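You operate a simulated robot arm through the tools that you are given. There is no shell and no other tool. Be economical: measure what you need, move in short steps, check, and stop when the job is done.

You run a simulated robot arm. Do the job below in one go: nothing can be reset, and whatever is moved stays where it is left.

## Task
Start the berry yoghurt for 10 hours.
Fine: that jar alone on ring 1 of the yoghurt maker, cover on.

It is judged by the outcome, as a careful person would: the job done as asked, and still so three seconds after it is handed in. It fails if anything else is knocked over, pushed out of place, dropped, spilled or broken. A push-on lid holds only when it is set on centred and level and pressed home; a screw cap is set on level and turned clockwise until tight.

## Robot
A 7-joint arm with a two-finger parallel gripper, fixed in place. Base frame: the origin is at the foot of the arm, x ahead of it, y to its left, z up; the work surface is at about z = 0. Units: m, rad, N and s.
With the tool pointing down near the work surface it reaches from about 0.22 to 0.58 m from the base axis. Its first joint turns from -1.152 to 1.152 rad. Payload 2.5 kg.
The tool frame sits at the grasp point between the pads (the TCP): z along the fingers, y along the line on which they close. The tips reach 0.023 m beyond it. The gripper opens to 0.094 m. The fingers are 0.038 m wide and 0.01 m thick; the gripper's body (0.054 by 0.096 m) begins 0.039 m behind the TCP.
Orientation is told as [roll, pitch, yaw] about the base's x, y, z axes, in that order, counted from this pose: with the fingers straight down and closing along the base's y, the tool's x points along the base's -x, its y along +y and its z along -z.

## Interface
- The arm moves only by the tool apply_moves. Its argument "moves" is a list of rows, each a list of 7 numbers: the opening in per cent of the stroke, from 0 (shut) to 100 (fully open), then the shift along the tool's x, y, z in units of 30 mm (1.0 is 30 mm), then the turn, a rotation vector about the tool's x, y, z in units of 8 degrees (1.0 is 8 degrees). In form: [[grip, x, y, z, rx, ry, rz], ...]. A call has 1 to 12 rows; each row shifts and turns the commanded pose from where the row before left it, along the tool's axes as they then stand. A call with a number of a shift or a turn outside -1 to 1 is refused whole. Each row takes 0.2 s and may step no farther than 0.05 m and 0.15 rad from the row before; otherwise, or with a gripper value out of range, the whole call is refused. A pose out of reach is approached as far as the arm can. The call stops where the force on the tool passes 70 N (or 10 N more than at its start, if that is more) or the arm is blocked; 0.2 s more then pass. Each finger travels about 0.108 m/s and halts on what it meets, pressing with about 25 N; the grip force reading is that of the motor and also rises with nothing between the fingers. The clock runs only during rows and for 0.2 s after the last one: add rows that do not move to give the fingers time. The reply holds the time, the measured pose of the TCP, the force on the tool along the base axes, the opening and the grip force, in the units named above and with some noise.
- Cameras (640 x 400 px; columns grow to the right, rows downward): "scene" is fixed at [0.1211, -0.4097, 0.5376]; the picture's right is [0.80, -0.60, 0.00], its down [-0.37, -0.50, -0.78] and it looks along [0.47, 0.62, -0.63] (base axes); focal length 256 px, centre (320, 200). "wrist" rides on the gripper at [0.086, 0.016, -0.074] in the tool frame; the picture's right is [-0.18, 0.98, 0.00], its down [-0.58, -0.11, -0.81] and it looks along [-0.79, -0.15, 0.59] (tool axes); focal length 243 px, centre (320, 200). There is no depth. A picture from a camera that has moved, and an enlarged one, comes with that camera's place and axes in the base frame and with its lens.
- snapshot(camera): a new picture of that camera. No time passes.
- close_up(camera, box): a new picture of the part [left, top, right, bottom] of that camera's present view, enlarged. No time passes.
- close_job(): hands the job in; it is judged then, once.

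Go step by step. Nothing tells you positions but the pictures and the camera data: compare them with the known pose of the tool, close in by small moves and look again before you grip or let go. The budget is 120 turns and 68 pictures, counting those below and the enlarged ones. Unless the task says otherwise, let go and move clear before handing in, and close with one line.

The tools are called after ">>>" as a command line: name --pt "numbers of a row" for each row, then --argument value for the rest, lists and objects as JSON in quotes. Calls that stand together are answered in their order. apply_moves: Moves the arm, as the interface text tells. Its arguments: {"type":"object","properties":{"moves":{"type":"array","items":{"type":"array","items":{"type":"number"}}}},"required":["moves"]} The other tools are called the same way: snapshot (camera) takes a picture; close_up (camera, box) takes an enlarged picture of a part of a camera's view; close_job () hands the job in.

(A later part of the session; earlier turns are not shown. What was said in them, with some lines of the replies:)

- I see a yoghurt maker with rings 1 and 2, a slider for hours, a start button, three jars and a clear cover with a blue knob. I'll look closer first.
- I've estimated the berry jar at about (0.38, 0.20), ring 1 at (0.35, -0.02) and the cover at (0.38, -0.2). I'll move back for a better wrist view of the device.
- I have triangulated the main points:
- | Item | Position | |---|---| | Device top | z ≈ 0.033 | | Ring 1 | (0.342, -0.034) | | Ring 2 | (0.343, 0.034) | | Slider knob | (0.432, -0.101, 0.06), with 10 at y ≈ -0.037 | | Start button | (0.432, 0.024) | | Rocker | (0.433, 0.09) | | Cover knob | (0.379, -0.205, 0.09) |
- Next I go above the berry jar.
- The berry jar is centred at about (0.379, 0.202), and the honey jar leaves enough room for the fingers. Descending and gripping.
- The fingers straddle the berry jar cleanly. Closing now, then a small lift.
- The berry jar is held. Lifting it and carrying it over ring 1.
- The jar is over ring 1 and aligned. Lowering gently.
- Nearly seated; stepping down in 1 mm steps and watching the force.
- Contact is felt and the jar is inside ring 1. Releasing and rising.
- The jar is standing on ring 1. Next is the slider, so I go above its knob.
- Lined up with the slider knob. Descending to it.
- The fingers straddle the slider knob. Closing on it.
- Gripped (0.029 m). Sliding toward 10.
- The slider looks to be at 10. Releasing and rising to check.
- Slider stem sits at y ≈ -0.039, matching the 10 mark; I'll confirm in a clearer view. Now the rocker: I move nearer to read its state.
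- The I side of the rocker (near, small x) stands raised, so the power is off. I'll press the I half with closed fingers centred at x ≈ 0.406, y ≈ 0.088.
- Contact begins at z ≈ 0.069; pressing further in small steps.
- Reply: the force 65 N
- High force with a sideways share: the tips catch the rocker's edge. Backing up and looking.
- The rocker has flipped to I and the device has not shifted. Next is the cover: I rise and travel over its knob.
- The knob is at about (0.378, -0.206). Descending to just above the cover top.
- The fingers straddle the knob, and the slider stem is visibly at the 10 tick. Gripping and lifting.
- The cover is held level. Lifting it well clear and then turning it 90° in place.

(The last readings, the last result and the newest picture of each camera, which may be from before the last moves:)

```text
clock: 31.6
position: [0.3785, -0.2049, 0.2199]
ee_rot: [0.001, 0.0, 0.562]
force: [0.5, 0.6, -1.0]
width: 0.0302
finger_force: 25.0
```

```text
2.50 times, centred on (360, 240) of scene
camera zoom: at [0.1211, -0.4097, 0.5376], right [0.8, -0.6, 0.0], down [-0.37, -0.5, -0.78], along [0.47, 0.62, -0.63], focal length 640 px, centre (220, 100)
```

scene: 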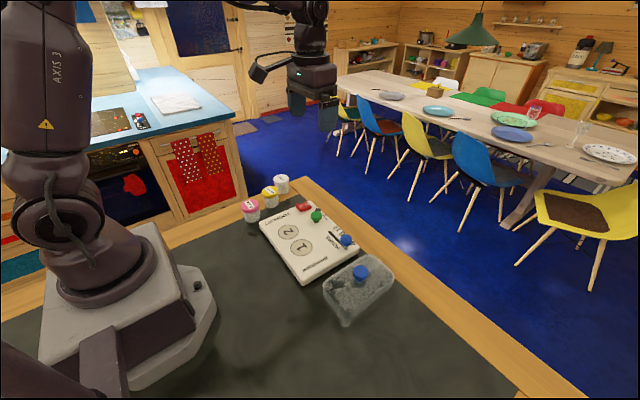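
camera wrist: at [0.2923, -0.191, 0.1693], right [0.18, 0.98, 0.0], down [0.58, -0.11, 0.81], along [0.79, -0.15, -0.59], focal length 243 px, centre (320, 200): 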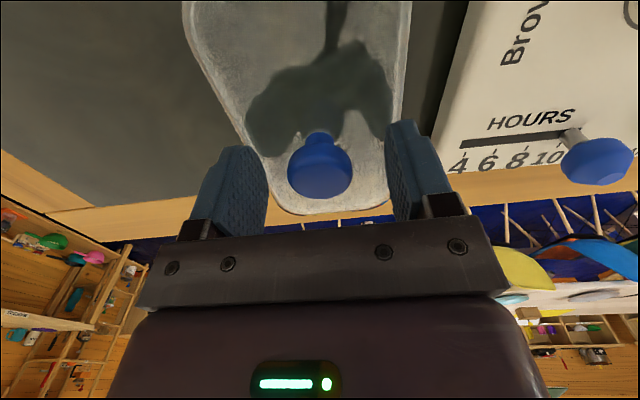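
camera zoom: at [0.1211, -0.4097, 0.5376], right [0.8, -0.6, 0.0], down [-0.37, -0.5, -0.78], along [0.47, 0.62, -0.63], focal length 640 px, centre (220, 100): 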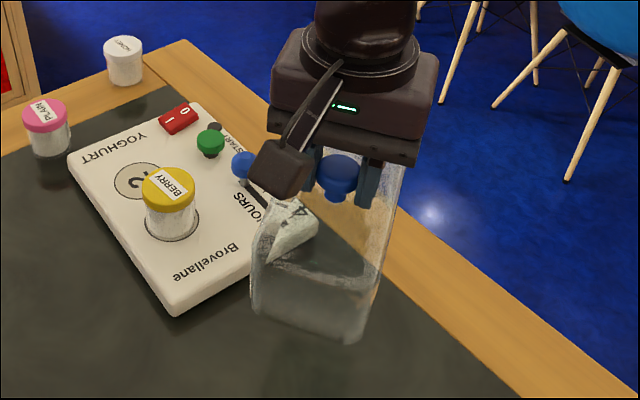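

>>> apply_moves --pt "10 0 0 0 0 0 -1" --pt "10 0 0 0 0 0 -1" --pt "10 0 0 0 0 0 -1" --pt "10 0 0 0 0 0 -1" --pt "10 0 0 0 0 0 -1" --pt "10 0 0 0 0 0 -1" --pt "10 0 0 0 0 0 -1" --pt "10 0 0 0 0 0 -0.25" --pt "10 0 0 0 0 0 0"

>>> close_up --camera "scene" --box '[260, 160, 440, 320]'

>>> snapshot --camera "wrist"

```text
clock: 33.6
position: [0.3793, -0.2054, 0.2223]
ee_rot: [-0.001, 0.0, 1.572]
force: [-0.3, -0.1, -0.4]
width: 0.0301
finger_force: 25.0
```

```text
2.50 times, centred on (350, 240) of scene
camera zoom: at [0.1211, -0.4097, 0.5376], right [0.8, -0.6, 0.0], down [-0.37, -0.5, -0.78], along [0.47, 0.62, -0.63], focal length 640 px, centre (245, 100)
```

zoom: 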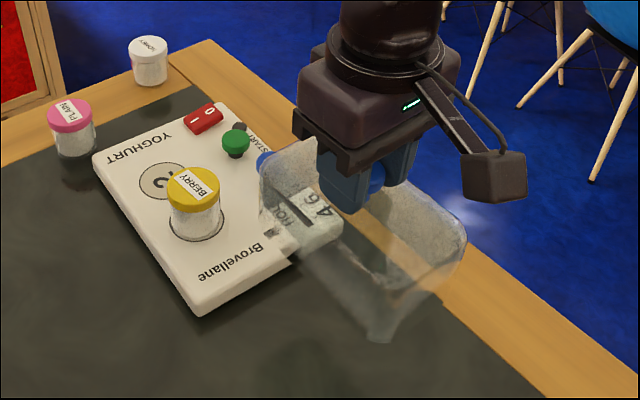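

```text
21 pictures are left
camera wrist: at [0.3624, -0.2938, 0.2954], right [-0.98, 0.18, 0.0], down [0.11, 0.58, 0.81], along [0.15, 0.79, -0.59], focal length 243 px, centre (320, 200)
```

wrist: 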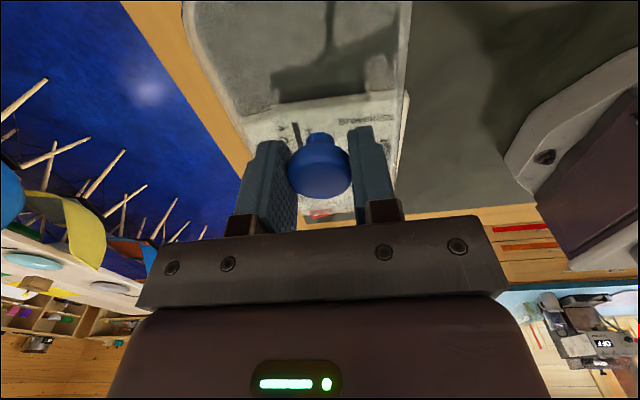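

The cover is aligned with the device's long axis. Carrying it over the rings at height.

>>> apply_moves --pt "10 -0.852 0.154 0 0 0 0" --pt "10 -0.852 0.154 0 0 0 0" --pt "10 -0.852 0.154 0 0 0 0" --pt "10 -0.852 0.154 0 0 0 0" --pt "10 -0.852 0.154 0 0 0 0" --pt "10 -0.852 0.154 0 0 0 0" --pt "10 -0.852 0.154 0 0 0 0" --pt "10 -0.852 0.154 0 0 0 0" --pt "10 0 0 0.6 0 0 0" --pt "10 0 0 0 0 0 0"

>>> close_up --camera "scene" --box '[230, 140, 390, 300]'

>>> snapshot --camera "wrist"

```text
clock: 35.8
position: [0.3409, -0.0016, 0.2028]
ee_rot: [-0.001, -0.001, 1.571]
force: [-0.2, -0.4, -0.9]
width: 0.0299
finger_force: 24.8
```

```text
2.50 times, centred on (310, 220) of scene
camera zoom: at [0.1211, -0.4097, 0.5376], right [0.8, -0.6, 0.0], down [-0.37, -0.5, -0.78], along [0.47, 0.62, -0.63], focal length 640 px, centre (345, 150)
```

zoom: 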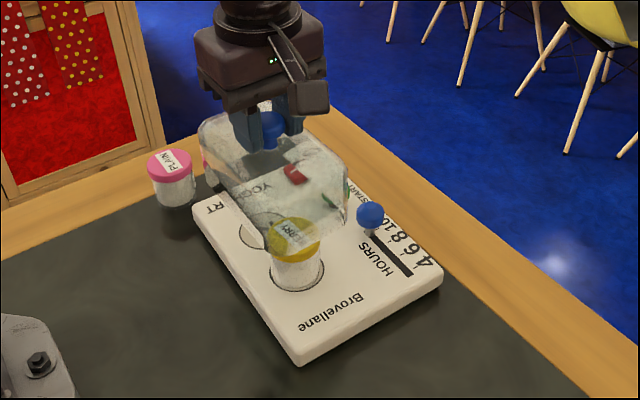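

```text
19 pictures are left
camera wrist: at [0.3246, -0.0892, 0.2774], right [-0.98, 0.18, 0.0], down [0.11, 0.58, 0.81], along [0.15, 0.79, -0.59], focal length 243 px, centre (320, 200)
```

wrist: 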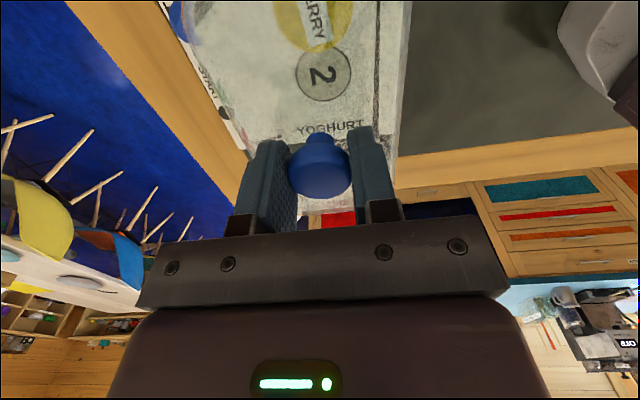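

The cover is above the jar. Lowering partway and checking alignment before it goes around the jar.

>>> apply_moves --pt "10 0 0 0.3 0 0 0" --pt "10 0 0 0.2 0 0 0" --pt "10 0 0 0 0 0 0"

>>> close_up --camera "scene" --box '[250, 170, 370, 280]'

```text
clock: 36.6
position: [0.341, -0.0001, 0.1879]
ee_rot: [-0.001, 0.001, 1.574]
force: [-0.4, -0.2, -1.8]
width: 0.0302
finger_force: 24.9
```

```text
3.64 times, centred on (310, 225) of scene
camera zoom: at [0.1211, -0.4097, 0.5376], right [0.8, -0.6, 0.0], down [-0.37, -0.5, -0.78], along [0.47, 0.62, -0.63], focal length 930 px, centre (356, 109)
```

zoom: 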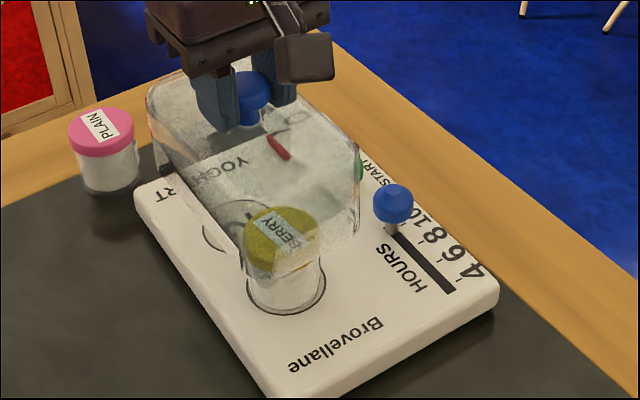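

>>> close_up --camera "scene" --box '[285, 180, 355, 260]'

```text
5.00 times, centred on (320, 220) of scene
camera zoom: at [0.1211, -0.4097, 0.5376], right [0.8, -0.6, 0.0], down [-0.37, -0.5, -0.78], along [0.47, 0.62, -0.63], focal length 1279 px, centre (320, 100)
```

zoom: 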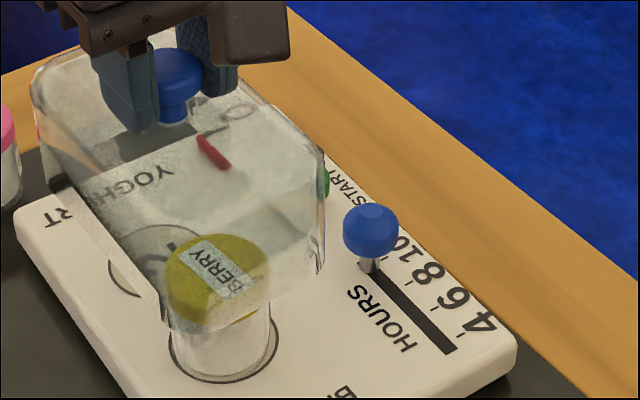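

The cover is about 2.5° off square and 3 mm toward me in x. I correct both and lower around the jar.

>>> apply_moves --pt "10 0 -0.1 0 0 0 -0.3" --pt "10 0 0 0.5 0 0 0" --pt "10 0 0 0.5 0 0 0" --pt "10 0 0 0.5 0 0 0" --pt "10 0 0 0.3 0 0 0" --pt "10 0 0 0 0 0 0"

>>> close_up --camera "scene" --box '[265, 190, 355, 270]'

```text
clock: 38.0
position: [0.3444, -0.0005, 0.134]
ee_rot: [-0.001, 0.0, 1.613]
force: [-0.1, -0.2, -1.3]
width: 0.0303
finger_force: 24.6
```

```text
5.00 times, centred on (310, 230) of scene
camera zoom: at [0.1211, -0.4097, 0.5376], right [0.8, -0.6, 0.0], down [-0.37, -0.5, -0.78], along [0.47, 0.62, -0.63], focal length 1279 px, centre (370, 50)
```

zoom: 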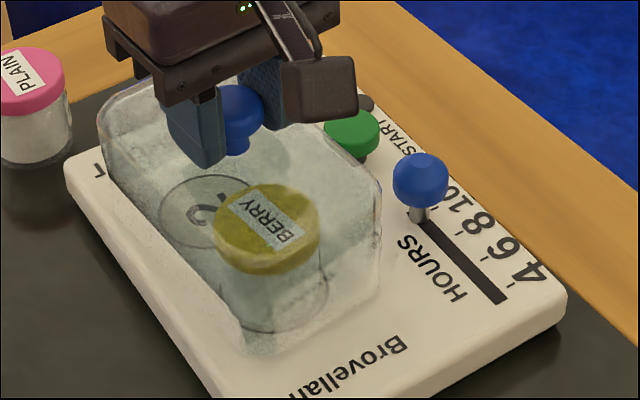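

The cover surrounds the jar without touching it. Lowering to contact in small steps.

>>> apply_moves --pt "10 0 0 0.1 0 0 0" --pt "10 0 0 0.06 0 0 0" --pt "10 0 0 0.03 0 0 0" --pt "10 0 0 0 0 0 0"

```text
clock: 39.0
position: [0.3448, -0.0008, 0.1278]
ee_rot: [-0.001, 0.0, 1.612]
force: [-0.7, 0.2, -1.0]
width: 0.0299
finger_force: 25.4
```

>>> apply_moves --pt "10 0 0 0.03 0 0 0" --pt "10 0 0 0.03 0 0 0" --pt "10 0 0 0 0 0 0"

>>> close_up --camera "scene" --box '[265, 190, 355, 270]'

```text
clock: 39.8
position: [0.3437, -0.0012, 0.126]
ee_rot: [0.0, 0.001, 1.615]
force: [-0.4, -0.1, -0.5]
width: 0.0301
finger_force: 24.8
```

```text
5.00 times, centred on (310, 230) of scene
camera zoom: at [0.1211, -0.4097, 0.5376], right [0.8, -0.6, 0.0], down [-0.37, -0.5, -0.78], along [0.47, 0.62, -0.63], focal length 1279 px, centre (370, 50)
```

zoom: 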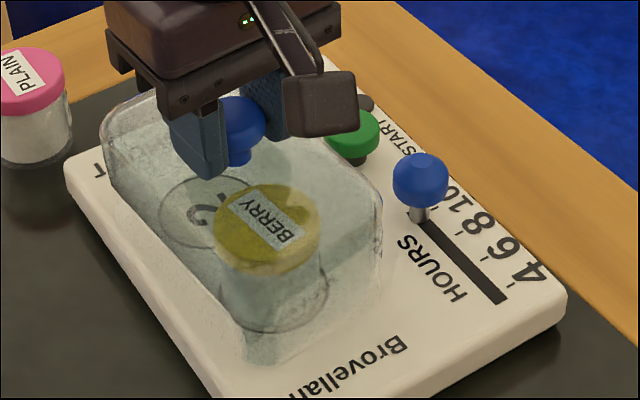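

>>> apply_moves --pt "10 0 0 0.03 0 0 0" --pt "10 0 0 0.03 0 0 0" --pt "10 0 0 0 0 0 0"

```text
clock: 40.6
position: [0.3443, -0.0013, 0.1262]
ee_rot: [0.0, 0.001, 1.615]
force: [-2.2, -0.6, 5.1]
width: 0.03
finger_force: 24.8
```

Contact at z ≈ 0.126, as expected. A slight press home, then release.

>>> apply_moves --pt "10 0 0 0.03 0 0 0" --pt "10 0 0 0 0 0 0"

```text
clock: 41.2
position: [0.3444, -0.0012, 0.124]
ee_rot: [0.0, 0.001, 1.612]
force: [-6.6, 0.0, 21.7]
width: 0.0302
finger_force: 25.3
```

>>> apply_moves --pt "10 0 0 -0.04 0 0 0" --pt "60 0 0 0 0 0 0" --pt "60 0 0 0 0 0 0" --pt "60 0 0 -0.6 0 0 0" --pt "60 0 0 -1 0 0 0" --pt "60 0 0 -1 0 0 0" --pt "60 0 0 0 0 0 0"

>>> close_up --camera "scene" --box '[265, 180, 365, 270]'

>>> snapshot --camera "wrist"

```text
clock: 42.8
position: [0.3452, -0.0007, 0.2052]
ee_rot: [0.0, -0.001, 1.614]
force: [0.2, -0.1, 0.1]
width: 0.0565
finger_force: 0.0
```

```text
4.44 times, centred on (315, 225) of scene
camera zoom: at [0.1211, -0.4097, 0.5376], right [0.8, -0.6, 0.0], down [-0.37, -0.5, -0.78], along [0.47, 0.62, -0.63], focal length 1137 px, centre (342, 89)
```

zoom: 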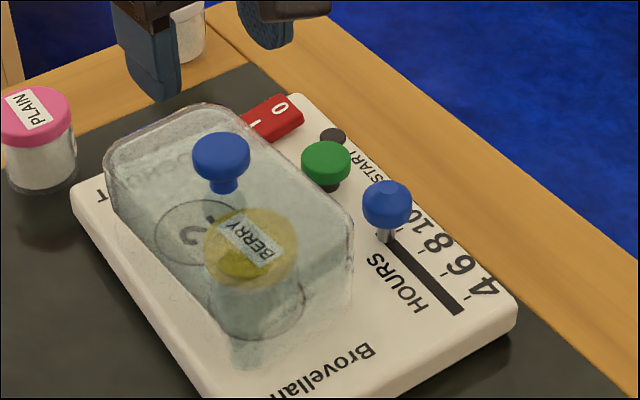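

```text
13 pictures are left
camera wrist: at [0.3315, -0.0893, 0.2784], right [-0.99, 0.14, 0.0], down [0.08, 0.59, 0.81], along [0.11, 0.8, -0.59], focal length 243 px, centre (320, 200)
```

wrist: 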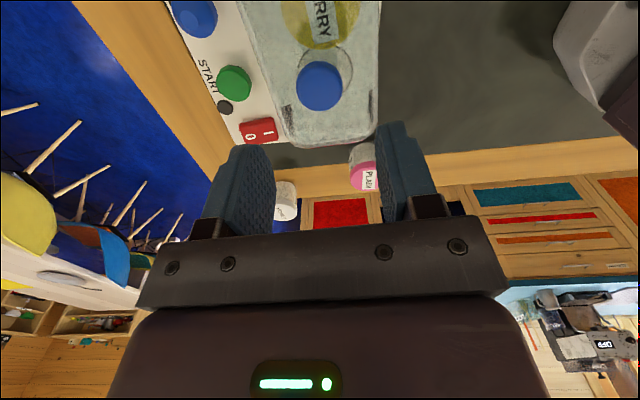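

The cover is on level, with the jar inside on ring 1. Last is the start button at (0.433, 0.0235); going above it with closed fingers.

>>> apply_moves --pt "0 -0.17 -0.74 0 0 0 0" --pt "0 -0.17 -0.74 0 0 0 0" --pt "0 -0.17 -0.74 0 0 0 0" --pt "0 -0.18 -0.74 0 0 0 0" --pt "0 0 0 0.8 0 0 0" --pt "0 0 0 0.8 0 0 0" --pt "0 0 0 0.8 0 0 0" --pt "0 0 0 0.8 0 0 0" --pt "0 0 0 0 0 0 0"

>>> close_up --camera "scene" --box '[280, 160, 370, 250]'

>>> close_up --camera "wrist" --box '[220, 60, 420, 230]'

```text
clock: 44.8
position: [0.4322, 0.0242, 0.1081]
ee_rot: [0.0, -0.001, 1.614]
force: [-0.6, -0.4, 0.3]
width: 0.0001
finger_force: 25.1
```

```text
4.44 times, centred on (325, 205) of scene
camera zoom: at [0.1211, -0.4097, 0.5376], right [0.8, -0.6, 0.0], down [-0.37, -0.5, -0.78], along [0.47, 0.62, -0.63], focal length 1137 px, centre (298, 178)
```

zoom: 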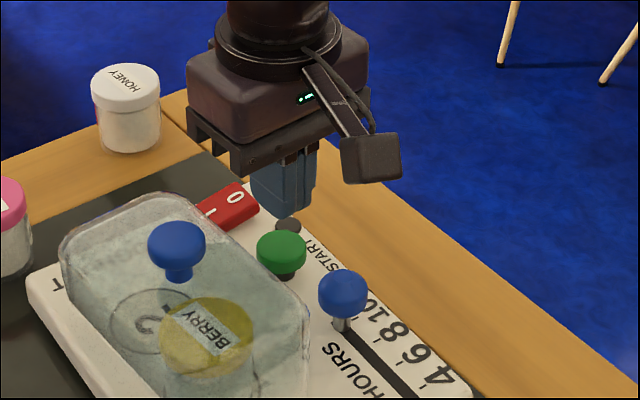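

```text
2.35 times, centred on (320, 145) of wrist
camera zoom: at [0.4196, -0.0647, 0.182], right [-0.99, 0.14, 0.0], down [0.08, 0.59, 0.81], along [0.11, 0.8, -0.59], focal length 571 px, centre (320, 329)
```

zoom: 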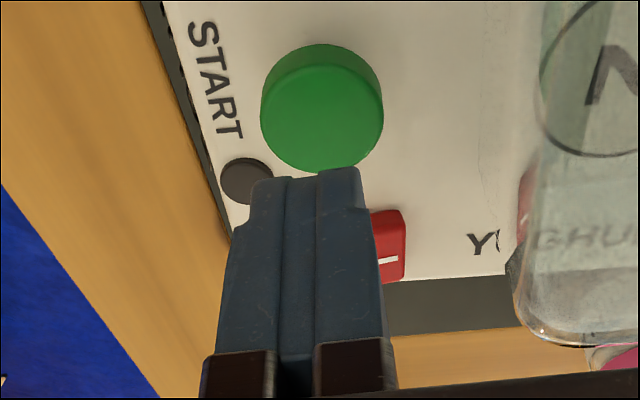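

Lined up. Descending and pressing in small steps.

>>> apply_moves --pt "0 0 0 0.5 0 0 0" --pt "0 0 0 0.35 0 0 0" --pt "0 0 0 0.1 0 0 0" --pt "0 0 0 0.06 0 0 0" --pt "0 0 0 0 0 0 0"

>>> close_up --camera "scene" --box '[280, 160, 370, 250]'

```text
clock: 46.0
position: [0.4325, 0.0234, 0.0777]
ee_rot: [-0.001, -0.001, 1.613]
force: [-0.4, 0.4, -0.2]
width: 0.0
finger_force: 25.3
```

```text
4.44 times, centred on (325, 205) of scene
camera zoom: at [0.1211, -0.4097, 0.5376], right [0.8, -0.6, 0.0], down [-0.37, -0.5, -0.78], along [0.47, 0.62, -0.63], focal length 1137 px, centre (298, 178)
```

zoom: 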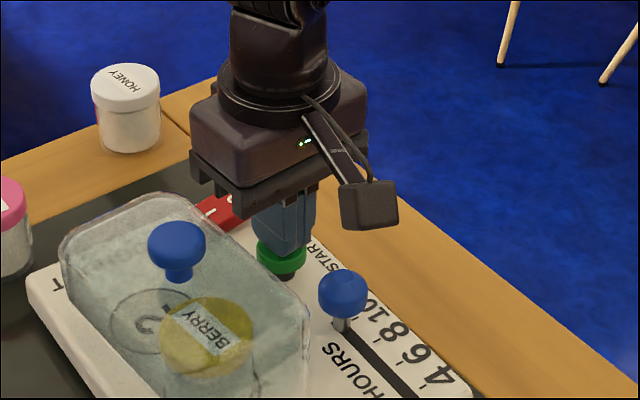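

>>> apply_moves --pt "0 0 0 0.05 0 0 0" --pt "0 0 0 0.05 0 0 0" --pt "0 0 0 0.05 0 0 0" --pt "0 0 0 0 0 0 0"

```text
clock: 47.0
position: [0.432, 0.0241, 0.0727]
ee_rot: [-0.002, 0.0, 1.614]
force: [-1.3, -0.6, 2.0]
width: 0.0
finger_force: 24.8
```

>>> apply_moves --pt "0 0 0 0.05 0 0 0" --pt "0 0 0 0.05 0 0 0" --pt "0 0 0 0 0 0 0"

>>> close_up --camera "scene" --box '[280, 160, 370, 250]'

```text
clock: 47.8
position: [0.4337, 0.0246, 0.0689]
ee_rot: [-0.001, -0.001, 1.614]
force: [-0.5, 2.0, 3.3]
width: 0.0
finger_force: 25.1
```

```text
4.44 times, centred on (325, 205) of scene
camera zoom: at [0.1211, -0.4097, 0.5376], right [0.8, -0.6, 0.0], down [-0.37, -0.5, -0.78], along [0.47, 0.62, -0.63], focal length 1137 px, centre (298, 178)
```

zoom: 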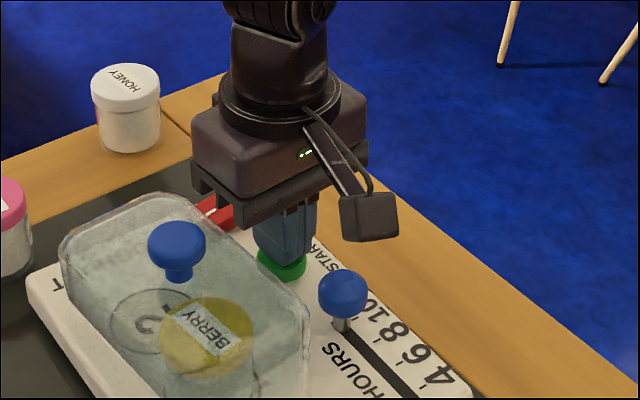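

The button is travelling on its spring. A little further.

>>> apply_moves --pt "0 0 0 0.05 0 0 0" --pt "0 0 0 0.05 0 0 0" --pt "0 0 0 0 0 0 0"

```text
clock: 48.6
position: [0.4324, 0.0246, 0.0663]
ee_rot: [0.001, 0.0, 1.613]
force: [1.6, 0.8, 4.2]
width: 0.0
finger_force: 24.5
```

>>> apply_moves --pt "0 0 0 0.05 0 0 0" --pt "0 0 0 0.05 0 0 0" --pt "0 0 0 0 0 0 0"

>>> close_up --camera "scene" --box '[290, 180, 350, 230]'

```text
clock: 49.4
position: [0.4323, 0.0233, 0.0636]
ee_rot: [0.0, 0.001, 1.613]
force: [-2.3, 0.4, 12.6]
width: 0.0001
finger_force: 24.7
```

```text
8.00 times, centred on (320, 205) of scene
camera zoom: at [0.1211, -0.4097, 0.5376], right [0.8, -0.6, 0.0], down [-0.37, -0.5, -0.78], along [0.47, 0.62, -0.63], focal length 2047 px, centre (320, 160)
```

zoom: 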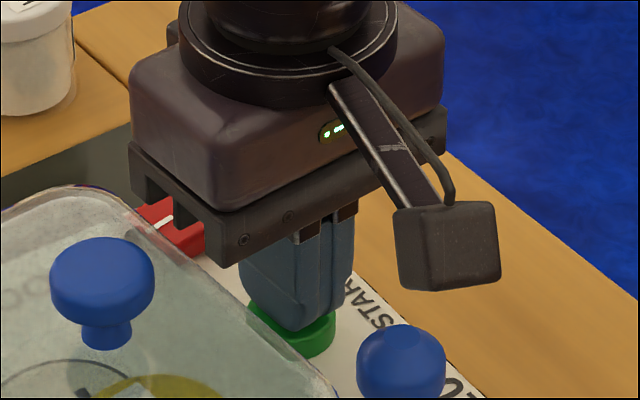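

The end stop is felt. Rising to check the lamp.

>>> apply_moves --pt "0 0 0 -0.5 0 0 0" --pt "0 0 0 -1 0 0 0" --pt "0 0 0 -1 0 0 0" --pt "0 0 0 -1 0 0 0" --pt "0 0 0 -1 0 0 0" --pt "0 0 0 0 0 0 0"

>>> close_up --camera "scene" --box '[280, 185, 370, 265]'

```text
clock: 50.8
position: [0.4318, 0.0232, 0.1964]
ee_rot: [0.0, 0.0, 1.614]
force: [0.2, 0.5, 0.6]
width: 0.0001
finger_force: 25.4
```

```text
5.00 times, centred on (325, 225) of scene
camera zoom: at [0.1211, -0.4097, 0.5376], right [0.8, -0.6, 0.0], down [-0.37, -0.5, -0.78], along [0.47, 0.62, -0.63], focal length 1279 px, centre (295, 75)
```

zoom: 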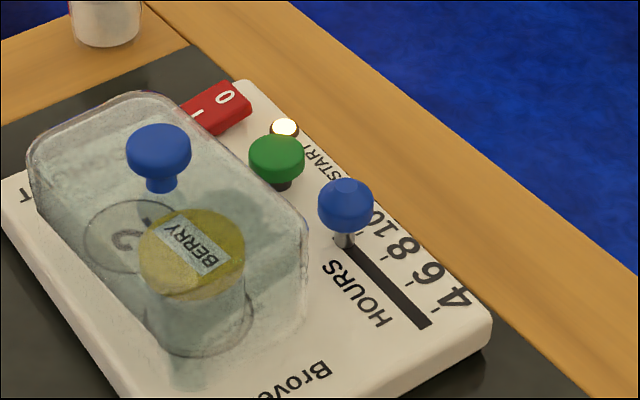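

The lamp is lit, the slider is at 10, the power is on I, the berry jar stands alone on ring 1, and the cover is on. The arm is clear, so I hand in.

>>> close_job

```text
The job is handed in.
```

The berry yoghurt is started for 10 hours, with that jar alone on ring 1, the cover on and the start lamp lit.
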